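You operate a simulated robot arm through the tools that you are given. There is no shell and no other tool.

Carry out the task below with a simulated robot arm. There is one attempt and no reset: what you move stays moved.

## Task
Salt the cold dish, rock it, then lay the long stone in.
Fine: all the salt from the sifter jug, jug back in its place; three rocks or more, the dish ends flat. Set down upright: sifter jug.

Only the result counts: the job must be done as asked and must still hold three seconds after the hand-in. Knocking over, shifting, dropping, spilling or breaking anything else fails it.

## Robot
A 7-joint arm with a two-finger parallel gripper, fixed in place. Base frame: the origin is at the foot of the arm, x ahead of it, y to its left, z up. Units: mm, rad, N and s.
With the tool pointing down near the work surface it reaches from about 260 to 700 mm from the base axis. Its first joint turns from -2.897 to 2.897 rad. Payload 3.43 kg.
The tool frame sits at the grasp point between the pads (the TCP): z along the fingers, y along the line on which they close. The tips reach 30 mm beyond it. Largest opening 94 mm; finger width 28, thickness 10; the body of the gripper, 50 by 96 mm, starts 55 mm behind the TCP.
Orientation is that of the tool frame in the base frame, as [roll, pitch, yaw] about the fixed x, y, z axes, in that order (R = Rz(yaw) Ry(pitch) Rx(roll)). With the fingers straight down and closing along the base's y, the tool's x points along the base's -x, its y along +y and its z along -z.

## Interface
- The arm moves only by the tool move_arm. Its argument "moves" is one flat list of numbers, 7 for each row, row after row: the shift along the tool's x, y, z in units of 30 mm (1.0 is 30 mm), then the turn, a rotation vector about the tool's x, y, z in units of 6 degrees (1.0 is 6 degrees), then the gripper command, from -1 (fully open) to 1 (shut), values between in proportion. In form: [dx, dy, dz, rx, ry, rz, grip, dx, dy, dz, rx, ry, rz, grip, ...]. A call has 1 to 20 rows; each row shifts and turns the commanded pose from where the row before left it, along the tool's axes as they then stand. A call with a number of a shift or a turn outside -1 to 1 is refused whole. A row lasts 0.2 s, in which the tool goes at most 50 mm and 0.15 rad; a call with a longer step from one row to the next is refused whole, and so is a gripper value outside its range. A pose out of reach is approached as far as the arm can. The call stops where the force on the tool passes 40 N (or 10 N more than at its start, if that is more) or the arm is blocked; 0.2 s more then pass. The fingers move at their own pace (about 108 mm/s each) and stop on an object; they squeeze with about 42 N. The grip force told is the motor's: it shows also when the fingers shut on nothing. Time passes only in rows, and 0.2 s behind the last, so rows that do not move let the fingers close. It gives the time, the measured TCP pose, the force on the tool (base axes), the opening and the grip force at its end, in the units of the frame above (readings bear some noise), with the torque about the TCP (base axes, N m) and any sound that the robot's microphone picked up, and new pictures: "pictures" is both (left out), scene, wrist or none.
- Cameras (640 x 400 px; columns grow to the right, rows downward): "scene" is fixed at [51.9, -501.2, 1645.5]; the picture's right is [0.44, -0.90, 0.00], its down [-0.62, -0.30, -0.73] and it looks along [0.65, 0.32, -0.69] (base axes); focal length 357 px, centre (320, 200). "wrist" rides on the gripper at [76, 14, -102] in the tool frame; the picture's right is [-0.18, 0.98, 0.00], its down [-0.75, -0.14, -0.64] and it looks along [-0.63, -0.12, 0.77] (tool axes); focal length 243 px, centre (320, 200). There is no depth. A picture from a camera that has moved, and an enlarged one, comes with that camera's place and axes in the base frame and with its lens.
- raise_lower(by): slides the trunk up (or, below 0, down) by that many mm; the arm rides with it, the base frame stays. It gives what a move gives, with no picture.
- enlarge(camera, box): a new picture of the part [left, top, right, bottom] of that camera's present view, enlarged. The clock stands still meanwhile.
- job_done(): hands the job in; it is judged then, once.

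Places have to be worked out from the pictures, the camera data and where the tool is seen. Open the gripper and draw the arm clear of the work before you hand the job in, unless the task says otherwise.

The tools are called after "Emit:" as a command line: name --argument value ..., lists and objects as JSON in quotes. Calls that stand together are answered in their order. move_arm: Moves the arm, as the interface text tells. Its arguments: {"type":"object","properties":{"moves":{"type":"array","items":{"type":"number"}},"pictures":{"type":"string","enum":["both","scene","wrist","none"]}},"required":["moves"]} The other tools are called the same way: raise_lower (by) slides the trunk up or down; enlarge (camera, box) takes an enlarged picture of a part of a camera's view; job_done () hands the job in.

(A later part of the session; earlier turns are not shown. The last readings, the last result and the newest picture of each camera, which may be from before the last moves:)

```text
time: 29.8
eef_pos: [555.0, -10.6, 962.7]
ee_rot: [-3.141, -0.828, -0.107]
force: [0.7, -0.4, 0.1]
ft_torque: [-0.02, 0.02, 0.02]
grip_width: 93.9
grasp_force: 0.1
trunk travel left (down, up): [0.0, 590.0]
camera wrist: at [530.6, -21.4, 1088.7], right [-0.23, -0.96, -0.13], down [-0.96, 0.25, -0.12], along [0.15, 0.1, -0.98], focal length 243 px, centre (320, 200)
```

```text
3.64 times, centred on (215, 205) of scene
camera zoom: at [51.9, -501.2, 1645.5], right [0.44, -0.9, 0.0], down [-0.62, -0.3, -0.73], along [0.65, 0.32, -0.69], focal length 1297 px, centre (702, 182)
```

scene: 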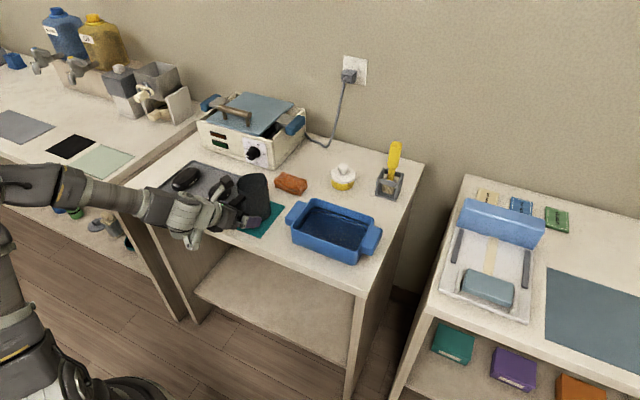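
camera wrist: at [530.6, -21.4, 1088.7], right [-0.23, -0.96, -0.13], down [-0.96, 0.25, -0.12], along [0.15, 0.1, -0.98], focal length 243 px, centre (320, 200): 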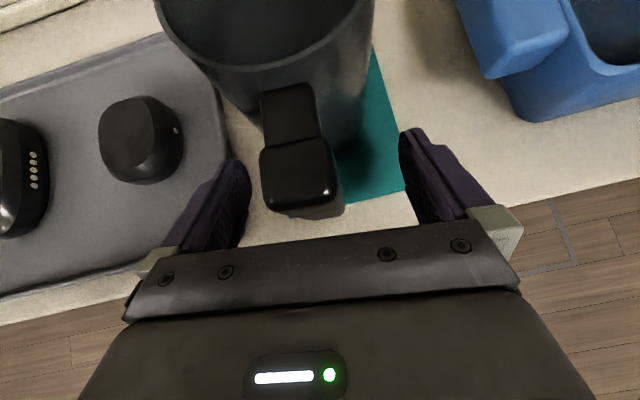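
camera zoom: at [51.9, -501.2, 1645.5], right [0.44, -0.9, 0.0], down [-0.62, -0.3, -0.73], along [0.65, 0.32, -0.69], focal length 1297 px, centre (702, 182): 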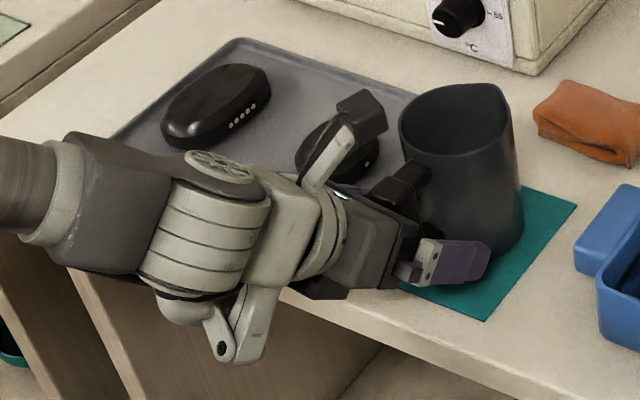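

The bar sits about 4 mm to the +y side of the tool centre. I shift by that much and close the fingers on the handle.

Emit:
move_arm --moves '[0, -0.147, 0, 0, 0, 0, -1, 0, 0, 0, 0, 0, 0, -1, 0, 0, 0, 0, 0, 0, 0, 0, 0, 0, 0, 0, 0, 1, 0, 0, 0, 0, 0, 0, 1, 0, 0, 0, 0, 0, 0, 1, 0, 0, 0, 0, 0, 0, 1]'

Emit:
enlarge --camera "scene" --box '[190, 150, 300, 250]'

```text
time: 31.4
eef_pos: [555.9, -6.1, 963.6]
ee_rot: [3.141, -0.829, -0.107]
force: [0.6, 0.1, 0.9]
ft_torque: [0.03, -0.18, 0.07]
grip_width: 31.8
grasp_force: 42.3
trunk travel left (down, up): [0.0, 590.0]
camera wrist: at [530.9, -16.1, 1089.8], right [-0.23, -0.96, -0.14], down [-0.96, 0.25, -0.12], along [0.15, 0.1, -0.98], focal length 243 px, centre (320, 200)
```

scene: 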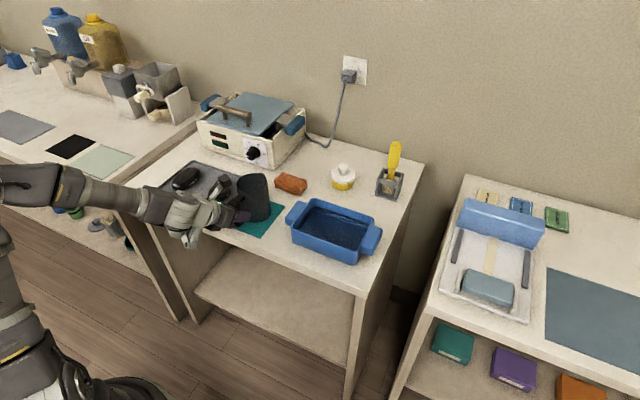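
wrist: 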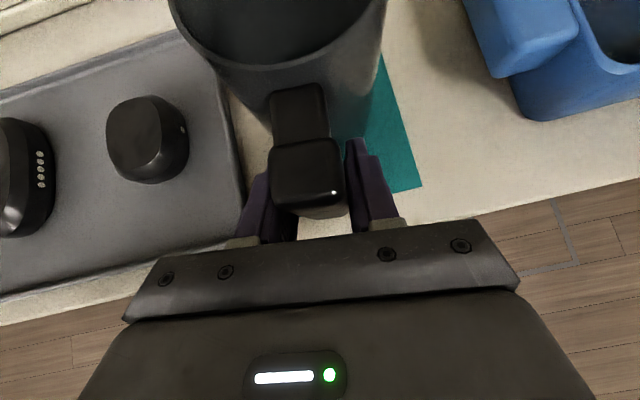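

```text
4.00 times, centred on (245, 200) of scene
camera zoom: at [51.9, -501.2, 1645.5], right [0.44, -0.9, 0.0], down [-0.62, -0.3, -0.73], along [0.65, 0.32, -0.69], focal length 1427 px, centre (620, 200)
```

zoom: 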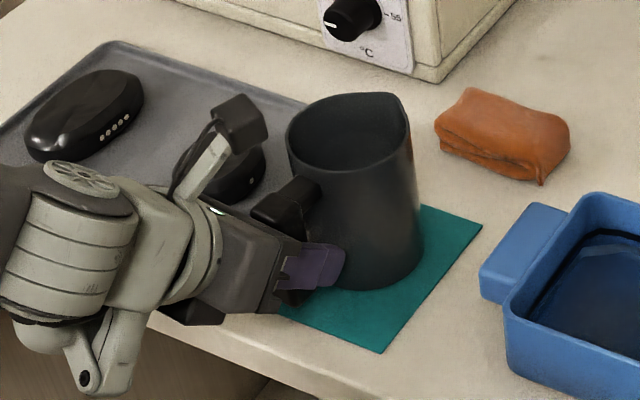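

The handle is gripped (width 31.8 mm, 42 N) with TCP at (555.9, -6.1, 963.6). I lift straight up 45 mm gently and read the weight.

Emit:
move_arm --moves '[0.246, 0, -0.225, 0, 0, 0, 1, 0.246, 0, -0.225, 0, 0, 0, 1, 0.246, 0, -0.225, 0, 0, 0, 1, 0.37, 0, -0.338, 0, 0, 0, 1, 0, 0, 0, 0, 0, 0, 1, 0, 0, 0, 0, 0, 0, 1]'

Emit:
enlarge --camera "scene" --box '[190, 150, 300, 250]'

```text
time: 32.8
eef_pos: [554.3, -6.0, 1009.8]
ee_rot: [3.139, -0.828, -0.107]
force: [-0.1, -0.8, -2.6]
ft_torque: [0.01, 0.11, -0.02]
grip_width: 31.9
grasp_force: 41.8
trunk travel left (down, up): [0.0, 590.0]
camera wrist: at [530.4, -16.1, 1135.2], right [-0.23, -0.96, -0.14], down [-0.96, 0.25, -0.12], along [0.15, 0.1, -0.98], focal length 243 px, centre (320, 200)
```

scene: 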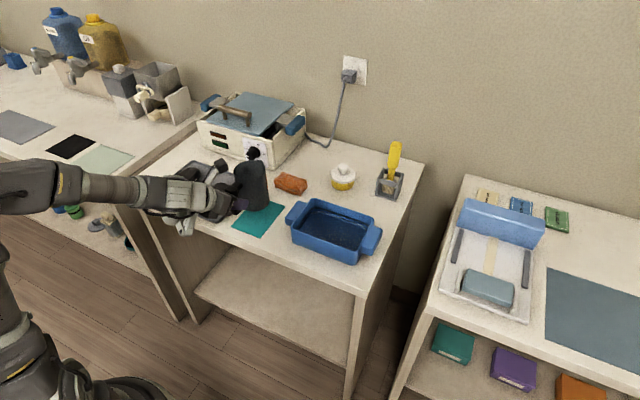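
wrist: 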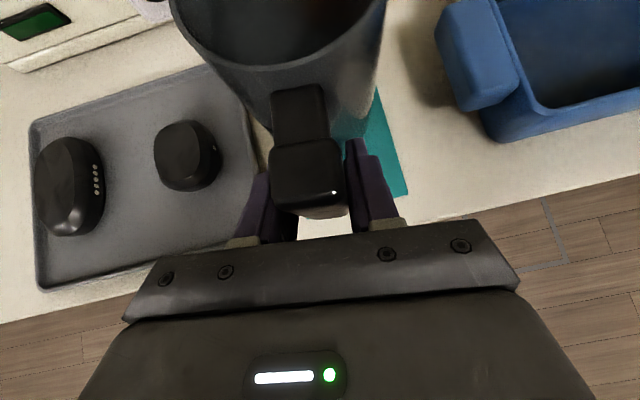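

```text
4.00 times, centred on (245, 200) of scene
camera zoom: at [51.9, -501.2, 1645.5], right [0.44, -0.9, 0.0], down [-0.62, -0.3, -0.73], along [0.65, 0.32, -0.69], focal length 1427 px, centre (620, 200)
```

zoom: 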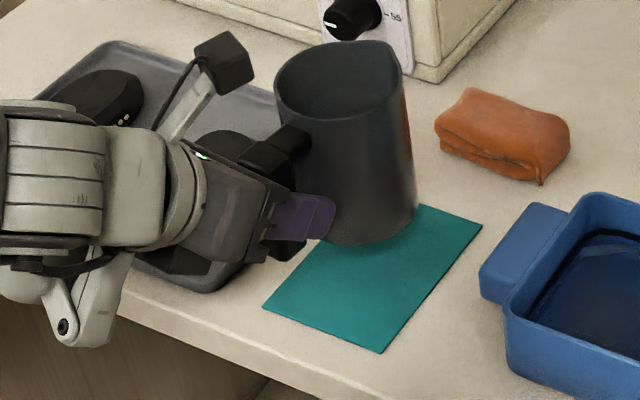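

The jug is lifted upright, weighing about 0.26 kg. I raise it another 100 mm and carry it level over the dish, with the TCP at about (599, -285).

Emit:
move_arm --moves '[0.3, 0, -0.276, 0, 0, 0, 1, 0.491, 0, -0.451, 0, 0, 0, 1, 0.491, 0, -0.451, 0, 0, 0, 1, 0.491, 0, -0.451, 0, 0, 0, 1, 0.491, 0, -0.451, 0, 0, 0, 1, 0.2, 0, -0.18, 0, 0, 0, 1, 0.07, 0.38, 0.077, 0, 0, 0, 1, 0.14, 0.757, 0.153, 0, 0, 0, 1, 0.14, 0.757, 0.153, 0, 0, 0, 1, 0.14, 0.757, 0.153, 0, 0, 0, 1, 0.14, 0.757, 0.153, 0, 0, 0, 1, 0.14, 0.757, 0.153, 0, 0, 0, 1]'

```text
time: 35.4
eef_pos: [576.4, -133.6, 1110.5]
ee_rot: [3.14, -0.829, -0.109]
force: [0.0, -0.7, -2.0]
ft_torque: [0.03, 0.15, -0.04]
grip_width: 31.9
grasp_force: 42.3
trunk travel left (down, up): [0.0, 590.0]
camera wrist: at [551.3, -143.6, 1236.3], right [-0.23, -0.96, -0.13], down [-0.96, 0.25, -0.12], along [0.15, 0.1, -0.98], focal length 243 px, centre (320, 200)
```

scene: 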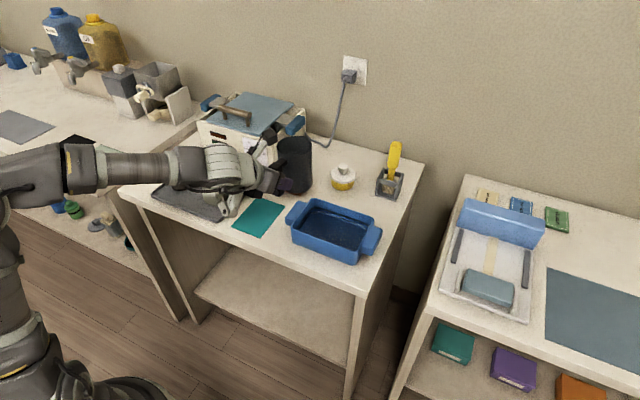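
wrist: 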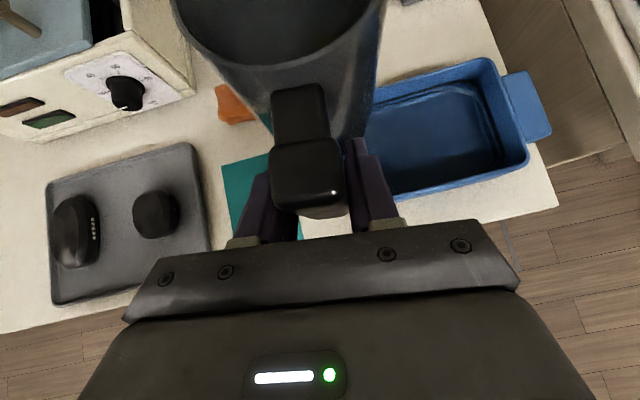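

The carry is smooth. I continue to the pour position over the dish.

Emit:
move_arm --moves '[0.124, 0.703, 0.136, 0, 0, 0, 1, 0.124, 0.703, 0.136, 0, 0, 0, 1, 0.124, 0.703, 0.136, 0, 0, 0, 1, 0.124, 0.703, 0.136, 0, 0, 0, 1, 0.124, 0.703, 0.136, 0, 0, 0, 1, 0.124, 0.703, 0.136, 0, 0, 0, 1, 0.124, 0.703, 0.136, 0, 0, 0, 1, 0, 0, 0, 0, 0, 0, 1]'

```text
time: 37.2
eef_pos: [598.0, -282.9, 1112.2]
ee_rot: [3.139, -0.83, -0.109]
force: [0.0, 0.5, -1.6]
ft_torque: [0.02, 0.16, 0.0]
grip_width: 31.8
grasp_force: 41.4
trunk travel left (down, up): [0.0, 590.0]
camera wrist: at [573.7, -293.7, 1236.7], right [-0.23, -0.96, -0.14], down [-0.96, 0.25, -0.12], along [0.15, 0.1, -0.98], focal length 243 px, centre (320, 200)
```

scene: 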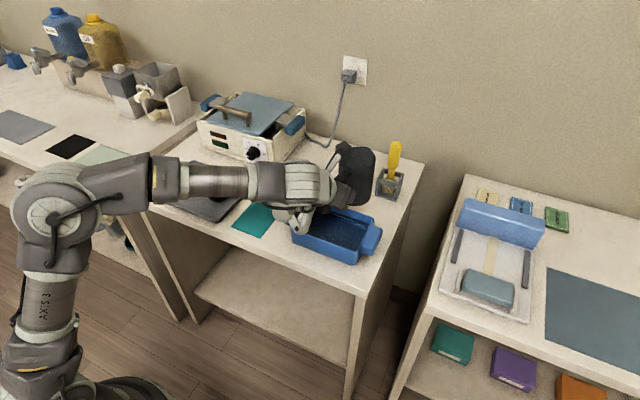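
wrist: 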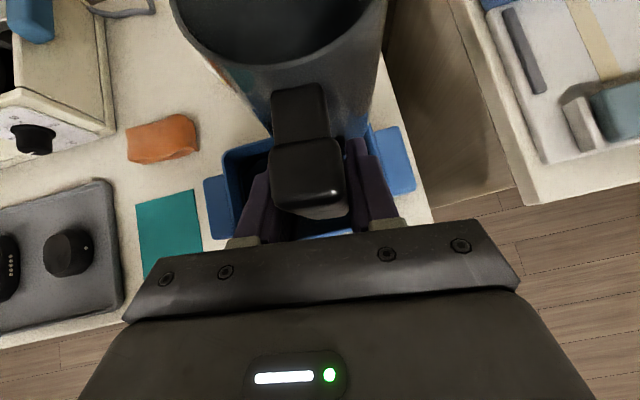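

The TCP is over the dish at (598, -283, 1112). I now level the tool (the jug leans back about 42 degrees, mouth still well up), staying above the dish.

Emit:
move_arm --moves '[0, 0, 0, 0, 0.5, 0, 1, 0, 0, 0, 0, 1, 0, 1, 0, 0, 0, 0, 1, 0, 1, 0, 0, 0, 0, 1, 0, 1, 0, 0, 0, 0, 1, 0, 1, 0, 0, 0, 0, 1, 0, 1, 0, 0, 0, 0, 1, 0, 1, 0, 0, 0, 0, 0.5, 0, 1]'

```text
time: 39.0
eef_pos: [599.3, -282.4, 1110.0]
ee_rot: [2.901, -1.565, 0.13]
force: [-0.1, -0.2, -2.3]
ft_torque: [0.02, 0.08, 0.0]
grip_width: 31.9
grasp_force: 42.0
trunk travel left (down, up): [0.0, 590.0]
camera wrist: at [496.2, -286.3, 1187.3], right [-0.11, -0.98, -0.18], down [-0.63, 0.21, -0.75], along [0.77, 0.03, -0.64], focal length 243 px, centre (320, 200)
```

scene: 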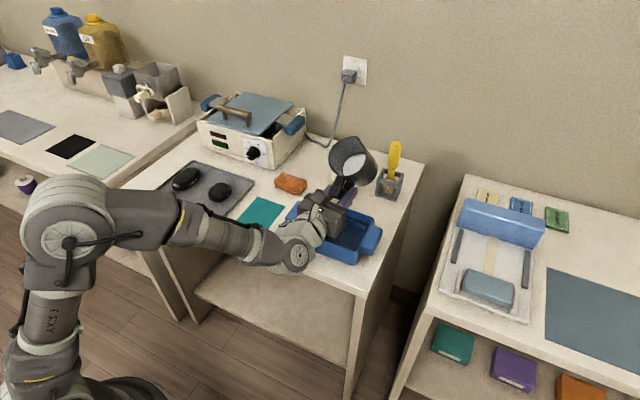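
wrist: 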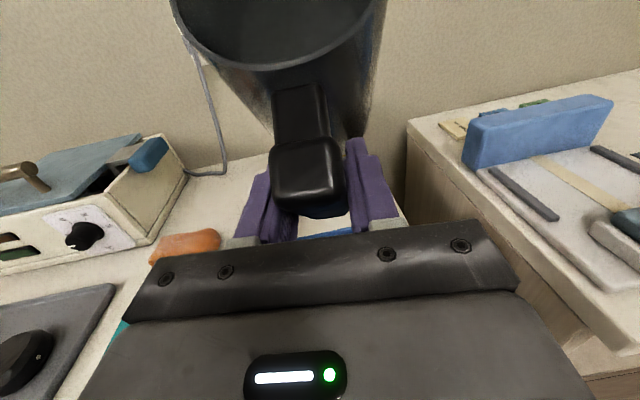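

The scene camera now sees into the jug: a white disc of salt. I enlarge it.

Emit:
enlarge --camera "scene" --box '[310, 120, 390, 220]'

Emit:
enlarge --camera "scene" --box '[280, 170, 400, 280]'

```text
4.00 times, centred on (350, 170) of scene
camera zoom: at [51.9, -501.2, 1645.5], right [0.44, -0.9, 0.0], down [-0.62, -0.3, -0.73], along [0.65, 0.32, -0.69], focal length 1427 px, centre (200, 320)
```

zoom: 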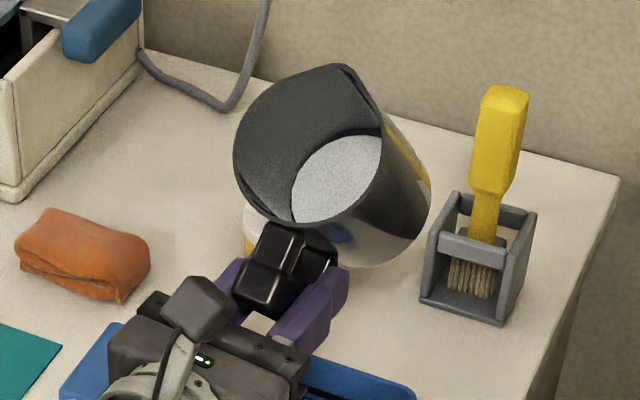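

```text
3.64 times, centred on (340, 225) of scene
camera zoom: at [51.9, -501.2, 1645.5], right [0.44, -0.9, 0.0], down [-0.62, -0.3, -0.73], along [0.65, 0.32, -0.69], focal length 1297 px, centre (247, 109)
```

zoom: 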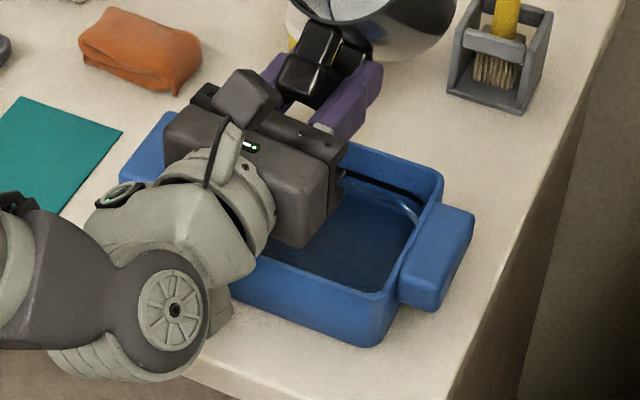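

White salt lies at the jug's bottom. I shift slightly deeper over the dish and lower (TCP about 620, -300, 1092) so the lip stays inside the dish for the whole roll, then start rolling the mouth towards +y.

Emit:
move_arm --moves '[-0.3, 0.26, 0.38, 0, 0, 0, 1, -0.3, 0.26, 0.38, 0, 0, 0, 1, 0, 0, 0, 0, 0, -1, 1, 0, 0, 0, 0, 0, -1, 1, 0, 0, 0, 0, 0, -1, 1, 0, 0, 0, 0, 0, -1, 1, 0, 0, 0, 0, 0, -1, 1, 0, 0, 0, 0, 0, -1, 1]'

```text
time: 40.8
eef_pos: [619.3, -301.1, 1091.7]
ee_rot: [1.585, -0.94, 1.45]
force: [0.4, 0.2, -2.3]
ft_torque: [-0.03, 0.11, -0.04]
grip_width: 31.6
grasp_force: 42.2
trunk travel left (down, up): [0.0, 590.0]
camera wrist: at [522.7, -256.7, 1162.7], right [-0.09, -0.9, 0.43], down [-0.68, -0.26, -0.69], along [0.73, -0.36, -0.59], focal length 243 px, centre (320, 200)
```

scene: 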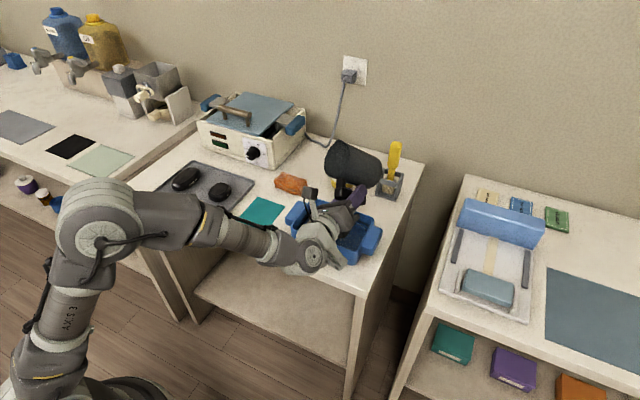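
wrist: 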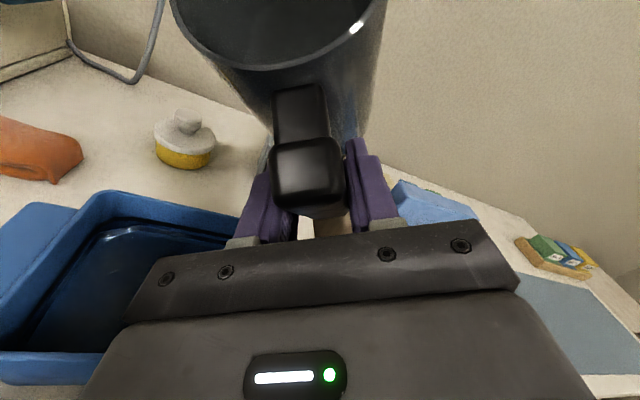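

Rolling works without warnings and the mouth stays over the dish. I continue the roll and watch for salt flow.

Emit:
move_arm --moves '[0, 0, 0, 0, 0, -1, 1, 0, 0, 0, 0, 0, -1, 1, 0, 0, 0, 0, 0, -1, 1, 0, 0, 0, 0, 0, -1, 1, 0, 0, 0, 0, 0, -1, 1, 0, 0, 0, 0, 0, -1, 1]'

Emit:
enlarge --camera "scene" --box '[270, 120, 420, 280]'

```text
time: 42.2
eef_pos: [619.3, -301.3, 1092.9]
ee_rot: [1.579, -0.314, 1.459]
force: [-0.2, 0.2, -2.6]
ft_torque: [-0.09, 0.1, 0.0]
grip_width: 32.0
grasp_force: 42.2
trunk travel left (down, up): [0.0, 590.0]
camera wrist: at [525.6, -221.6, 1130.4], right [-0.04, -0.47, 0.88], down [-0.71, -0.6, -0.36], along [0.7, -0.64, -0.31], focal length 243 px, centre (320, 200)
```

scene: 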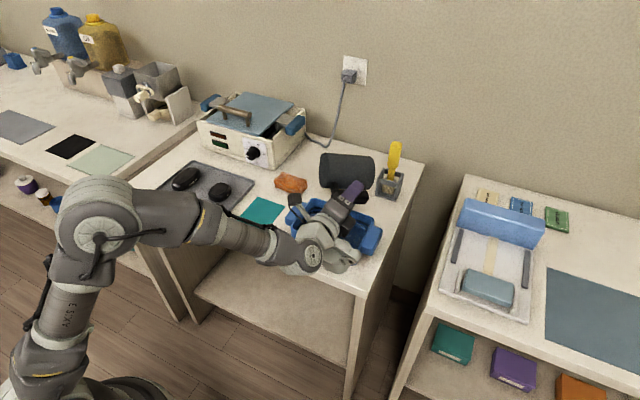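
wrist: 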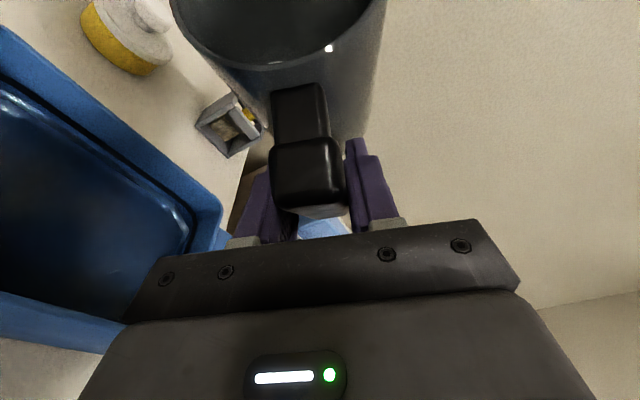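

```text
2.50 times, centred on (345, 200) of scene
camera zoom: at [51.9, -501.2, 1645.5], right [0.44, -0.9, 0.0], down [-0.62, -0.3, -0.73], along [0.65, 0.32, -0.69], focal length 892 px, centre (258, 200)
```

zoom: 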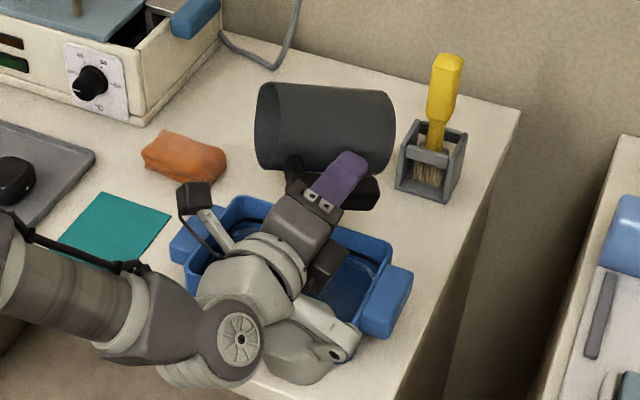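

The computed lip position (641, -217) matches the picture and is over the dish interior. I roll on past horizontal.

Emit:
move_arm --moves '[0, 0, 0, 0, 0, -1, 1, 0, 0, 0, 0, 0, -1, 1, 0, 0, 0, 0, 0, -1, 1, 0, 0, 0, 0, 0, -1, 1, 0, 0, 0, 0, 0, -1, 1, 0, 0, 0, 0, 0, -1, 1]'

Emit:
enlarge --camera "scene" --box '[270, 120, 420, 280]'

```text
time: 43.6
eef_pos: [619.5, -300.5, 1091.3]
ee_rot: [1.579, 0.317, 1.463]
force: [0.5, -0.1, -2.0]
ft_torque: [-0.08, 0.11, -0.01]
grip_width: 31.6
grasp_force: 41.6
trunk travel left (down, up): [0.0, 590.0]
camera wrist: at [525.7, -212.7, 1082.2], right [0.02, 0.13, 0.99], down [-0.72, -0.69, 0.11], along [0.69, -0.72, 0.08], focal length 243 px, centre (320, 200)
```

scene: 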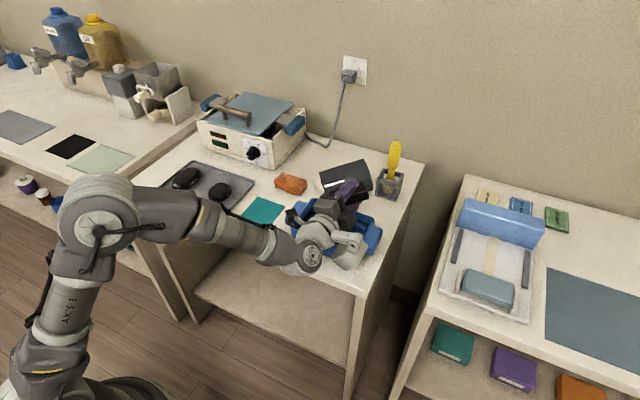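
wrist: 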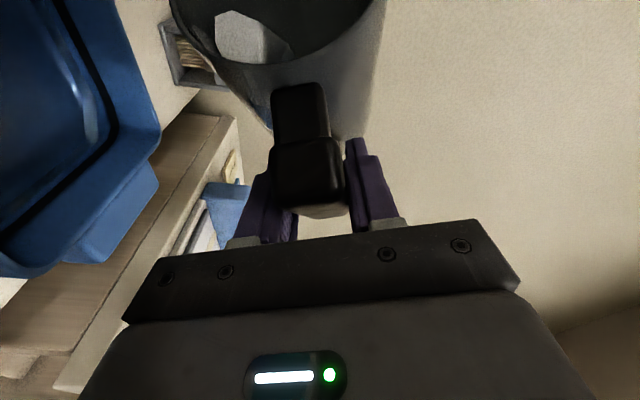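

```text
2.50 times, centred on (345, 200) of scene
camera zoom: at [51.9, -501.2, 1645.5], right [0.44, -0.9, 0.0], down [-0.62, -0.3, -0.73], along [0.65, 0.32, -0.69], focal length 892 px, centre (258, 200)
```

zoom: 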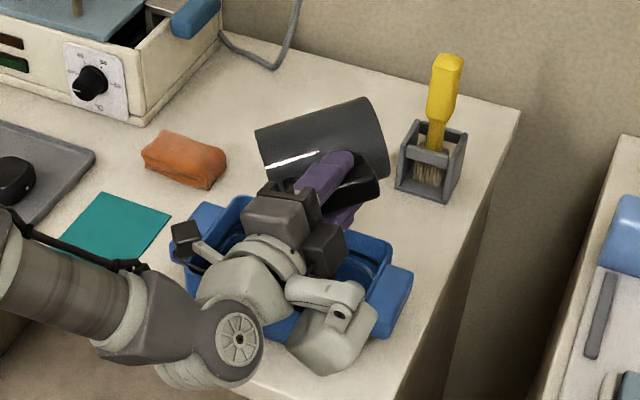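

The wrist view shows something light inside the jug's mouth. I enlarge it.

Emit:
enlarge --camera "wrist" --box '[160, 0, 400, 150]'

Emit:
enlarge --camera "wrist" --box '[0, 0, 200, 280]'

```text
2.67 times, centred on (280, 75) of wrist
camera zoom: at [525.7, -212.7, 1082.2], right [0.02, 0.13, 0.99], down [-0.72, -0.69, 0.11], along [0.69, -0.72, 0.08], focal length 647 px, centre (427, 533)
```

zoom: 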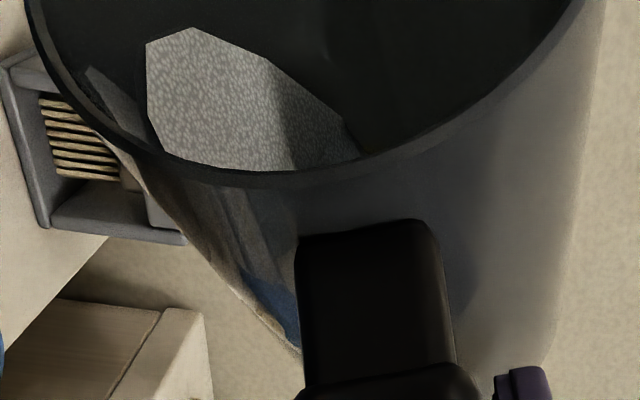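

```text
1.43 times, centred on (100, 140) of wrist
camera zoom: at [525.7, -212.7, 1082.2], right [0.02, 0.13, 0.99], down [-0.72, -0.69, 0.11], along [0.69, -0.72, 0.08], focal length 347 px, centre (634, 286)
```

zoom: 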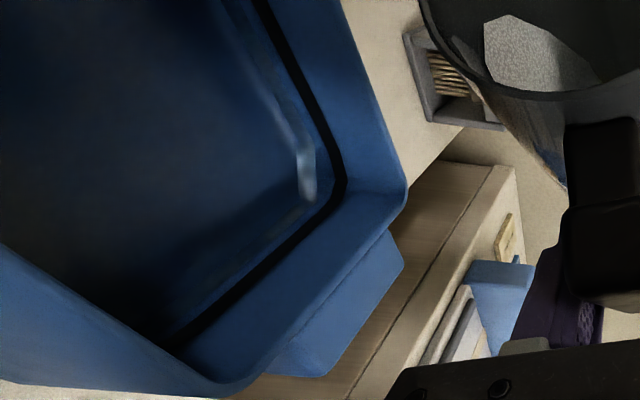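

The salt is heaped on the lower wall towards the mouth, inside the jug so far. I roll further so it pours into the dish.

Emit:
move_arm --moves '[0, 0, 0, 0, 0, -1, 1, 0, 0, 0, 0, 0, -1, 1, 0, 0, 0, 0, 0, -1, 1, 0, 0, 0, 0, 0, -1, 1, 0, 0, 0, 0, 0, 0, 1, 0, 0, 0, 0, 0, 0, 1]'

Emit:
enlarge --camera "wrist" --box '[140, 0, 400, 200]'

Emit:
enlarge --camera "scene" --box '[270, 120, 420, 280]'

```text
time: 45.0
eef_pos: [620.5, -301.6, 1092.2]
ee_rot: [1.583, 0.733, 1.47]
force: [-0.3, 0.2, -2.1]
ft_torque: [-0.05, 0.1, -0.06]
grip_width: 32.0
grasp_force: 42.3
trunk travel left (down, up): [0.0, 590.0]
camera wrist: at [524.8, -223.8, 1052.6], right [0.06, 0.52, 0.85], down [-0.71, -0.58, 0.41], along [0.71, -0.63, 0.33], focal length 243 px, centre (320, 200)
```

scene: 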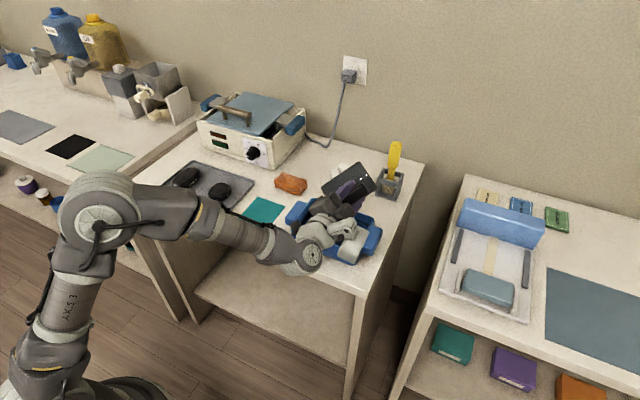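
wrist: 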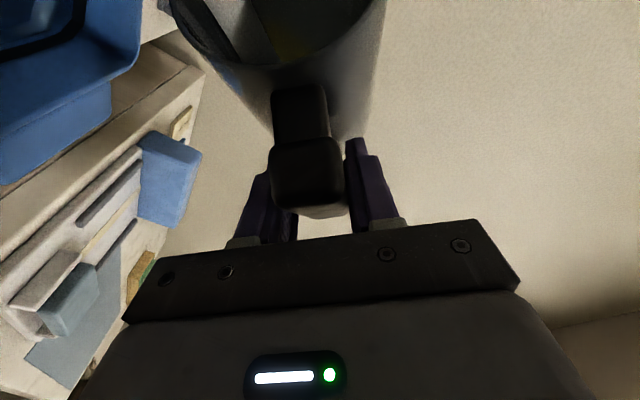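

```text
2.00 times, centred on (270, 100) of wrist
camera zoom: at [524.8, -223.8, 1052.6], right [0.06, 0.52, 0.85], down [-0.71, -0.58, 0.41], along [0.71, -0.63, 0.33], focal length 485 px, centre (420, 400)
```

zoom: 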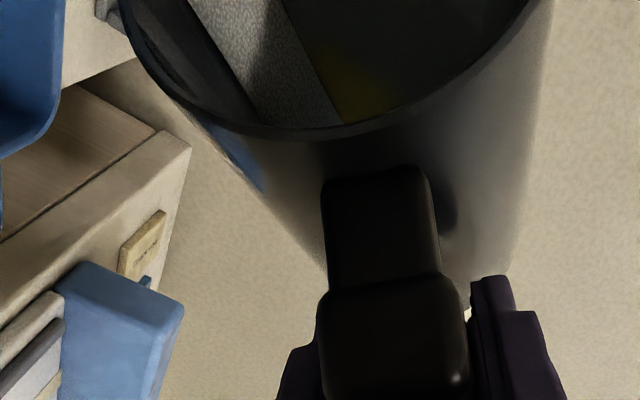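

```text
2.50 times, centred on (345, 200) of scene
camera zoom: at [51.9, -501.2, 1645.5], right [0.44, -0.9, 0.0], down [-0.62, -0.3, -0.73], along [0.65, 0.32, -0.69], focal length 892 px, centre (258, 200)
```

zoom: 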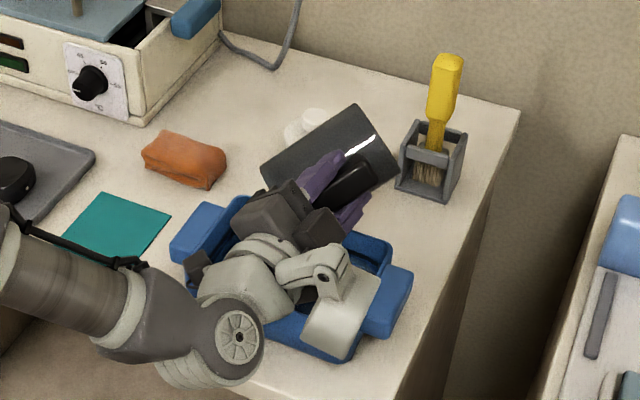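

Salt is still a strip along the lower wall. I roll further to the full half turn.

Emit:
move_arm --moves '[0, 0, 0, 0, 0, -1, 1, 0, 0, 0, 0, 0, -1, 1, 0, 0, 0, 0, 0, -1, 1, 0, 0, 0, 0, 0, -1, 1, 0, 0, 0, 0, 0, 0, 1, 0, 0, 0, 0, 0, 0, 1]'

Emit:
enlarge --camera "wrist" --box '[140, 0, 400, 200]'

Emit:
enlarge --camera "scene" --box '[270, 120, 420, 280]'

```text
time: 46.4
eef_pos: [619.1, -301.0, 1090.1]
ee_rot: [1.593, 1.153, 1.48]
force: [0.5, 0.4, -1.3]
ft_torque: [-0.01, 0.11, -0.01]
grip_width: 31.8
grasp_force: 41.5
trunk travel left (down, up): [0.0, 590.0]
camera wrist: at [522.1, -245.2, 1028.6], right [0.09, 0.82, 0.57], down [-0.68, -0.36, 0.64], along [0.73, -0.45, 0.52], focal length 243 px, centre (320, 200)
```

scene: 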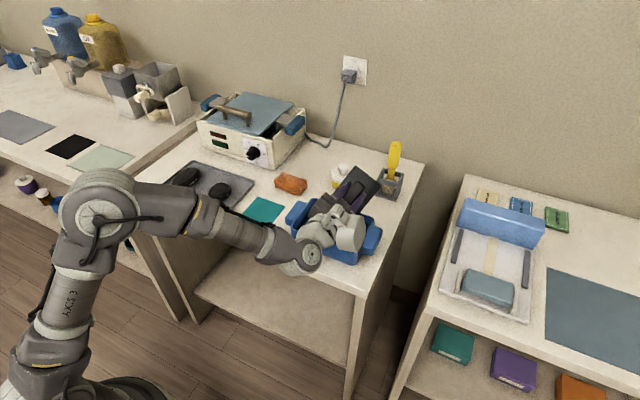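
wrist: 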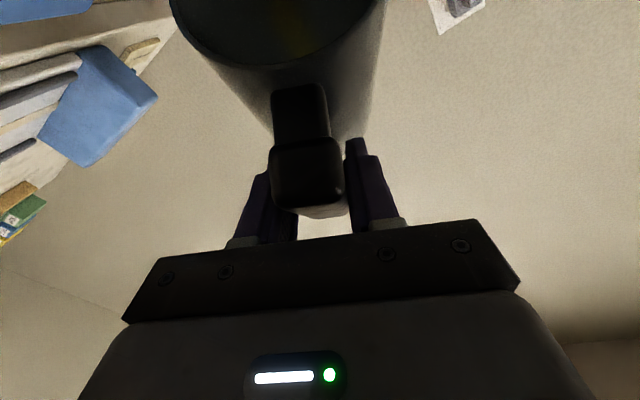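

```text
2.00 times, centred on (270, 100) of wrist
camera zoom: at [522.1, -245.2, 1028.6], right [0.09, 0.82, 0.57], down [-0.68, -0.36, 0.64], along [0.73, -0.45, 0.52], focal length 485 px, centre (420, 400)
```

zoom: 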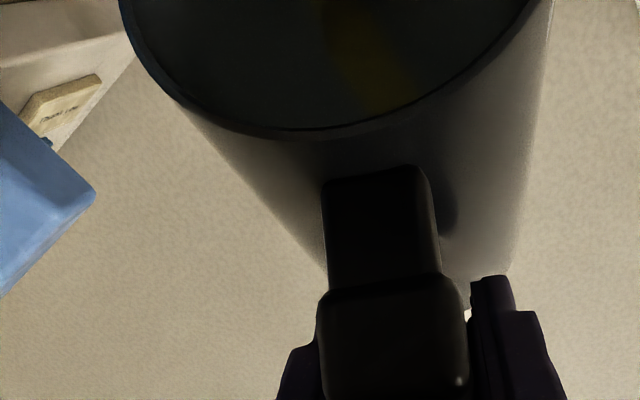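

```text
2.50 times, centred on (345, 200) of scene
camera zoom: at [51.9, -501.2, 1645.5], right [0.44, -0.9, 0.0], down [-0.62, -0.3, -0.73], along [0.65, 0.32, -0.69], focal length 892 px, centre (258, 200)
```

zoom: 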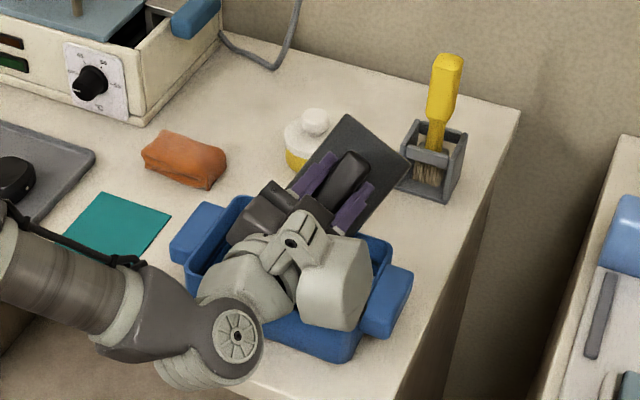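

The white strip is gone and the weight reading has dropped. I finish the roll and give a few small shakes so every grain comes out.

Emit:
move_arm --moves '[0, 0, 0, 0, 0, -1, 1, 0, 0, 0, 0, 0, -1, 1, 0, 0, 0, 0, 0, -1, 1, 0, 0, 0, 0, 0, -1, 1, 0, 0, 0, 0, 0, 0, 1, 0.3, 0, 0, 0, 0, 0, 1, -0.3, 0, 0, 0, 0, 0, 1, 0.3, 0, 0, 0, 0, 0, 1, -0.3, 0, 0, 0, 0, 0, 1, 0.3, 0, 0, 0, 0, 0, 1, -0.3, 0, 0, 0, 0, 0, 1, 0, 0, 0, 0, 0, 0, 1, 0, 0, 0, 0, 0, 0, 1, 0, 0, 0, 0, 0, 0, 1]'

Emit:
enlarge --camera "wrist" --box '[140, 0, 400, 200]'

Emit:
enlarge --camera "scene" --box '[270, 120, 420, 280]'

```text
time: 49.4
eef_pos: [619.0, -301.7, 1091.6]
ee_rot: [-3.065, 1.561, 3.108]
force: [0.6, -0.8, -2.1]
ft_torque: [0.01, 0.08, -0.04]
grip_width: 31.8
grasp_force: 42.2
trunk travel left (down, up): [0.0, 590.0]
camera wrist: at [518.6, -276.5, 1016.6], right [0.11, 0.98, 0.18], down [-0.65, -0.07, 0.76], along [0.75, -0.2, 0.62], focal length 243 px, centre (320, 200)
```

scene: 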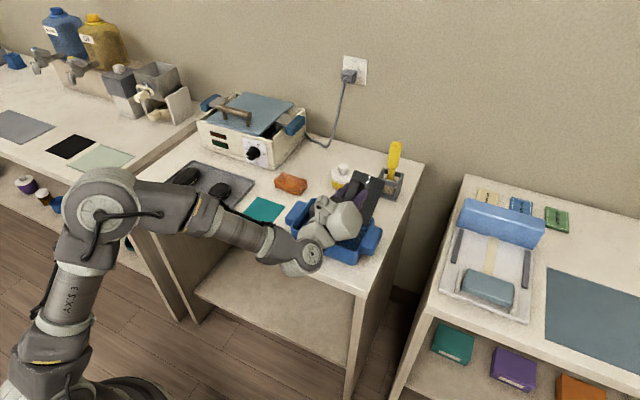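
wrist: 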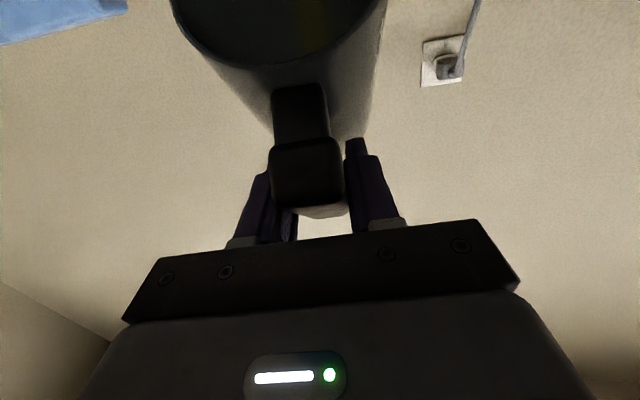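

```text
2.00 times, centred on (270, 100) of wrist
camera zoom: at [518.6, -276.5, 1016.6], right [0.11, 0.98, 0.18], down [-0.65, -0.07, 0.76], along [0.75, -0.2, 0.62], focal length 485 px, centre (420, 400)
```

zoom: 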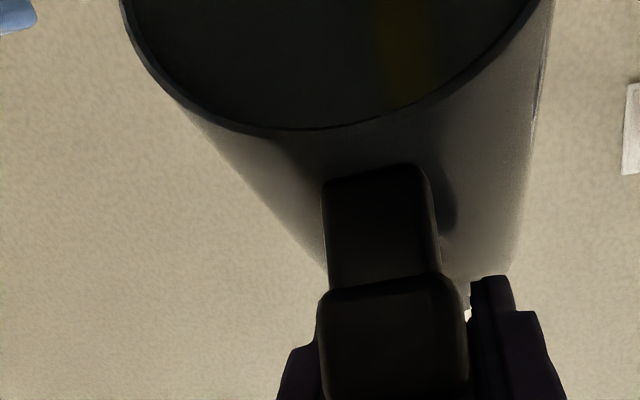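

```text
2.50 times, centred on (345, 200) of scene
camera zoom: at [51.9, -501.2, 1645.5], right [0.44, -0.9, 0.0], down [-0.62, -0.3, -0.73], along [0.65, 0.32, -0.69], focal length 892 px, centre (258, 200)
```

zoom: 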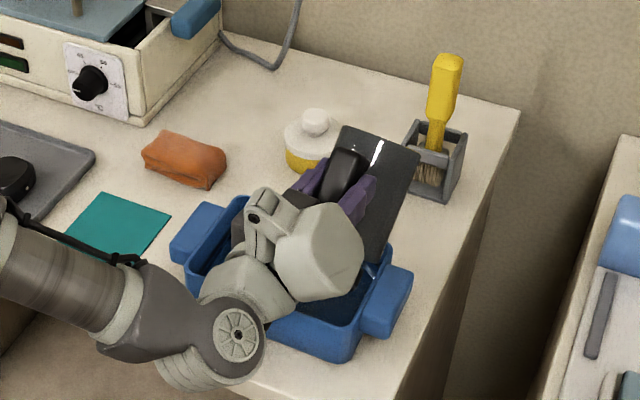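

The jug's inside looks clear. I unroll the jug over the dish back to the leaning pose, where the scene camera can see its bottom, to check that it is empty.

Emit:
move_arm --moves '[0, 0, 0, 0, 0, 1, 1, 0, 0, 0, 0, 0, 1, 1, 0, 0, 0, 0, 0, 1, 1, 0, 0, 0, 0, 0, 1, 1, 0, 0, 0, 0, 0, 1, 1, 0, 0, 0, 0, 0, 1, 1, 0, 0, 0, 0, 0, 1, 1, 0, 0, 0, 0, 0, 1, 1, 0, 0, 0, 0, 0, 1, 1, 0, 0, 0, 0, 0, 1, 1, 0, 0, 0, 0, 0, 1, 1, 0, 0, 0, 0, 0, 1, 1, 0, 0, 0, 0, 0, 1, 1, 0, 0, 0, 0, 0, 1, 1, 0, 0, 0, 0, 0, 1, 1]' --pictures "none"

Emit:
move_arm --moves '[0, 0, 0, 0, 0, 1, 1, 0, 0, 0, 0, 0, 1, 1, 0, 0, 0, 0, 0, 1, 1, 0, 0, 0, 0, 0, 1, 1, 0, 0, 0, 0, 0, 1, 1, 0, 0, 0, 0, 0, 1, 1, 0, 0, 0, 0, 0, 1, 1, 0, 0, 0, 0, 0, 1, 1, 0, 0, 0, 0, 0, 1, 1, 0, 0, 0, 0, 0, 1, 1, 0, 0, 0, 0, 0, 1, 1, 0, 0, 0, 0, 0, 1, 1, 0, 0, 0, 0, 0, 1, 1, 0, 0, 0, 0, 0, 1, 1, 0, 0, 0, 0, 0, 1, 1]'

Emit:
enlarge --camera "scene" --box '[300, 110, 410, 210]'

```text
time: 52.6
eef_pos: [618.6, -301.1, 1091.4]
ee_rot: [1.58, -0.001, 1.461]
force: [-0.3, -0.1, -0.8]
ft_torque: [-0.07, 0.08, 0.02]
grip_width: 31.8
grasp_force: 41.9
trunk travel left (down, up): [0.0, 590.0]
```

```text
time: 55.8
eef_pos: [619.1, -302.3, 1091.6]
ee_rot: [-3.01, -1.562, -0.242]
force: [-0.1, 0.1, -1.8]
ft_torque: [0.02, 0.06, 0.02]
grip_width: 31.9
grasp_force: 41.9
trunk travel left (down, up): [0.0, 590.0]
camera wrist: at [517.4, -303.5, 1169.4], right [-0.11, -0.98, -0.19], down [-0.63, 0.21, -0.75], along [0.77, 0.04, -0.64], focal length 243 px, centre (320, 200)
```

scene: 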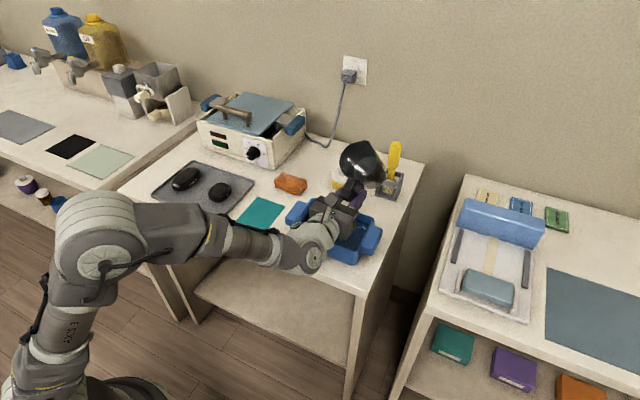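
wrist: 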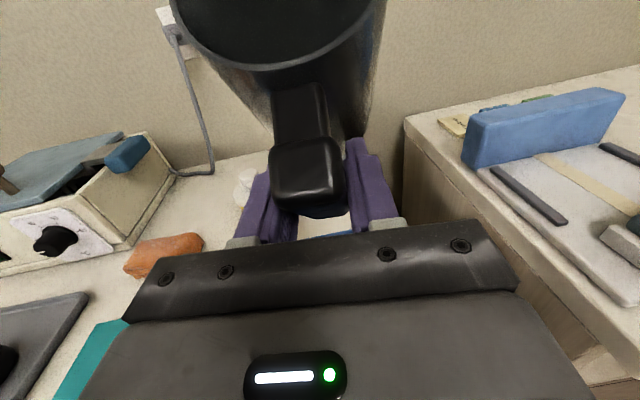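

```text
4.00 times, centred on (355, 160) of scene
camera zoom: at [51.9, -501.2, 1645.5], right [0.44, -0.9, 0.0], down [-0.62, -0.3, -0.73], along [0.65, 0.32, -0.69], focal length 1427 px, centre (180, 360)
```

zoom: 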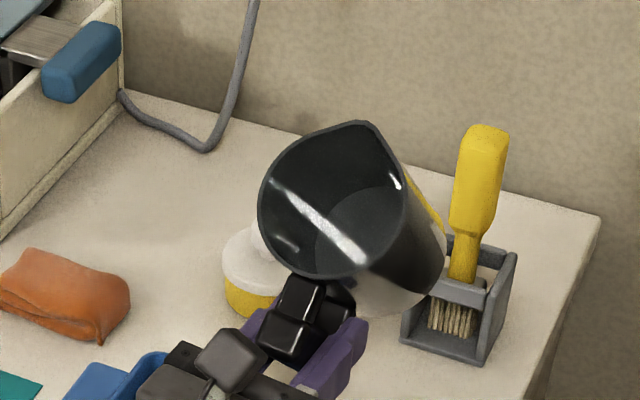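

The bottom now looks dark and empty, but a bright streak on the wall may be a reflection. I tilt the jug slightly to see whether it moves like a highlight.

Emit:
move_arm --moves '[0, 0, 0, 0, 0, 1, 1, 0, 0, 0, 0, 0, 1, 1, 0, 0, 0, 0, 0, 0, 1]' --pictures "scene"

Emit:
enlarge --camera "scene" --box '[310, 130, 410, 200]'

```text
time: 56.6
eef_pos: [619.8, -301.2, 1091.7]
ee_rot: [-1.613, -1.361, -1.639]
force: [0.6, 0.1, -0.8]
ft_torque: [0.05, 0.06, -0.04]
grip_width: 31.7
grasp_force: 41.8
trunk travel left (down, up): [0.0, 590.0]
```

scene: 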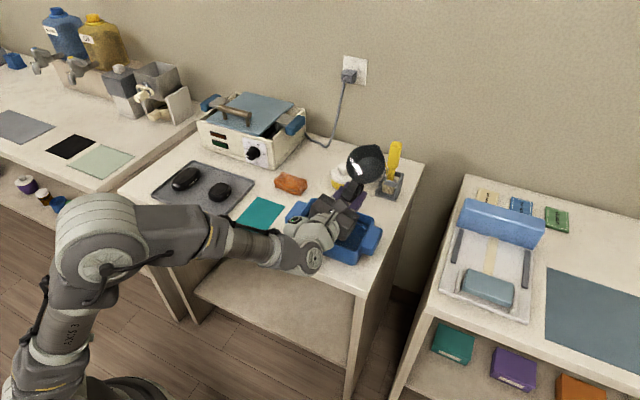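

```text
5.71 times, centred on (360, 165) of scene
camera zoom: at [51.9, -501.2, 1645.5], right [0.44, -0.9, 0.0], down [-0.62, -0.3, -0.73], along [0.65, 0.32, -0.69], focal length 2038 px, centre (91, 400)
```

zoom: 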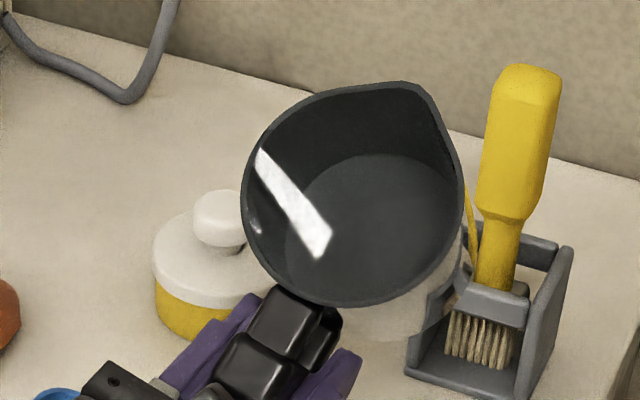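

The streak moved with the tilt, so it is only a reflection; the jug is empty. I bring the jug upright again over the dish.

Emit:
move_arm --moves '[0, 0, 0, 0, 0, -1, 1, 0, 0, 0, 0, 0, -1, 1, 0, 0, 0, 0, -1, 0, 1, 0, 0, 0, 0, -1, 0, 1, 0, 0, 0, 0, -1, 0, 1, 0, 0, 0, 0, -1, 0, 1, 0, 0, 0, 0, -1, 0, 1, 0, 0, 0, 0, -1, 0, 1, 0, 0, 0, 0, -1, 0, 1, 0, 0, 0, 0, 0, 0, 1]'

Emit:
enlarge --camera "scene" --box '[270, 120, 420, 280]'

```text
time: 58.8
eef_pos: [619.1, -302.7, 1090.0]
ee_rot: [3.14, -0.828, -0.108]
force: [-0.4, -0.5, -1.6]
ft_torque: [-0.01, 0.11, 0.01]
grip_width: 31.9
grasp_force: 42.3
trunk travel left (down, up): [0.0, 590.0]
camera wrist: at [594.3, -312.2, 1216.6], right [-0.23, -0.96, -0.13], down [-0.96, 0.25, -0.12], along [0.15, 0.1, -0.98], focal length 243 px, centre (320, 200)
```

scene: 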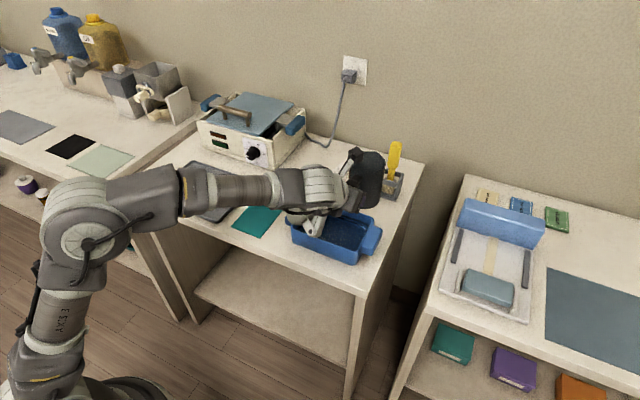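
wrist: 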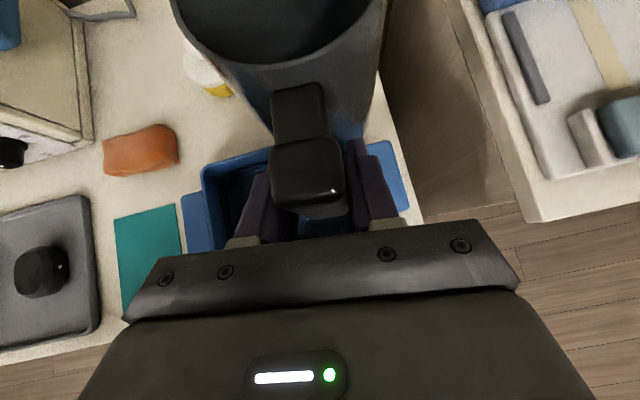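

```text
2.50 times, centred on (345, 200) of scene
camera zoom: at [51.9, -501.2, 1645.5], right [0.44, -0.9, 0.0], down [-0.62, -0.3, -0.73], along [0.65, 0.32, -0.69], focal length 892 px, centre (258, 200)
```

zoom: 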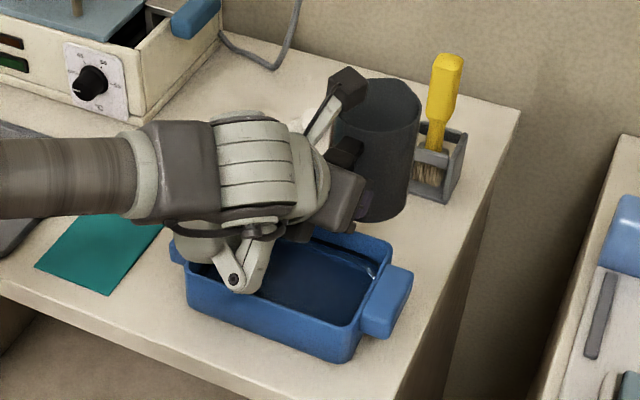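

The jug is upright and unmoved in the grip. I carry it back level to above the mat.

Emit:
move_arm --moves '[-0.152, -0.686, -0.166, 0, 0, 0, 1, -0.152, -0.686, -0.166, 0, 0, 0, 1, -0.152, -0.686, -0.166, 0, 0, 0, 1, -0.152, -0.686, -0.166, 0, 0, 0, 1, -0.152, -0.686, -0.166, 0, 0, 0, 1, -0.152, -0.686, -0.166, 0, 0, 0, 1, -0.152, -0.686, -0.166, 0, 0, 0, 1, -0.152, -0.686, -0.166, 0, 0, 0, 1, -0.152, -0.686, -0.166, 0, 0, 0, 1, -0.152, -0.686, -0.166, 0, 0, 0, 1, -0.152, -0.686, -0.166, 0, 0, 0, 1, -0.152, -0.686, -0.166, 0, 0, 0, 1, -0.152, -0.686, -0.166, 0, 0, 0, 1, -0.152, -0.686, -0.166, 0, 0, 0, 1, 0, 0, 0, 0, 0, 0, 1]'

```text
time: 62.0
eef_pos: [557.2, -2.2, 1090.7]
ee_rot: [3.141, -0.831, -0.109]
force: [0.0, 0.0, -1.2]
ft_torque: [-0.02, 0.06, 0.0]
grip_width: 31.6
grasp_force: 42.5
trunk travel left (down, up): [0.0, 590.0]
camera wrist: at [531.8, -13.3, 1217.0], right [-0.23, -0.96, -0.14], down [-0.96, 0.25, -0.12], along [0.15, 0.1, -0.98], focal length 243 px, centre (320, 200)
```

scene: 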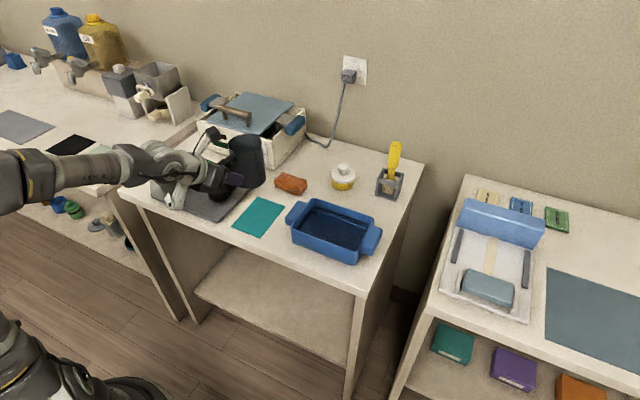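
wrist: 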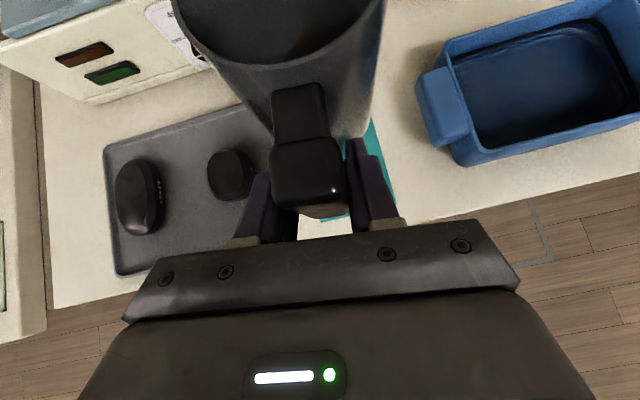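

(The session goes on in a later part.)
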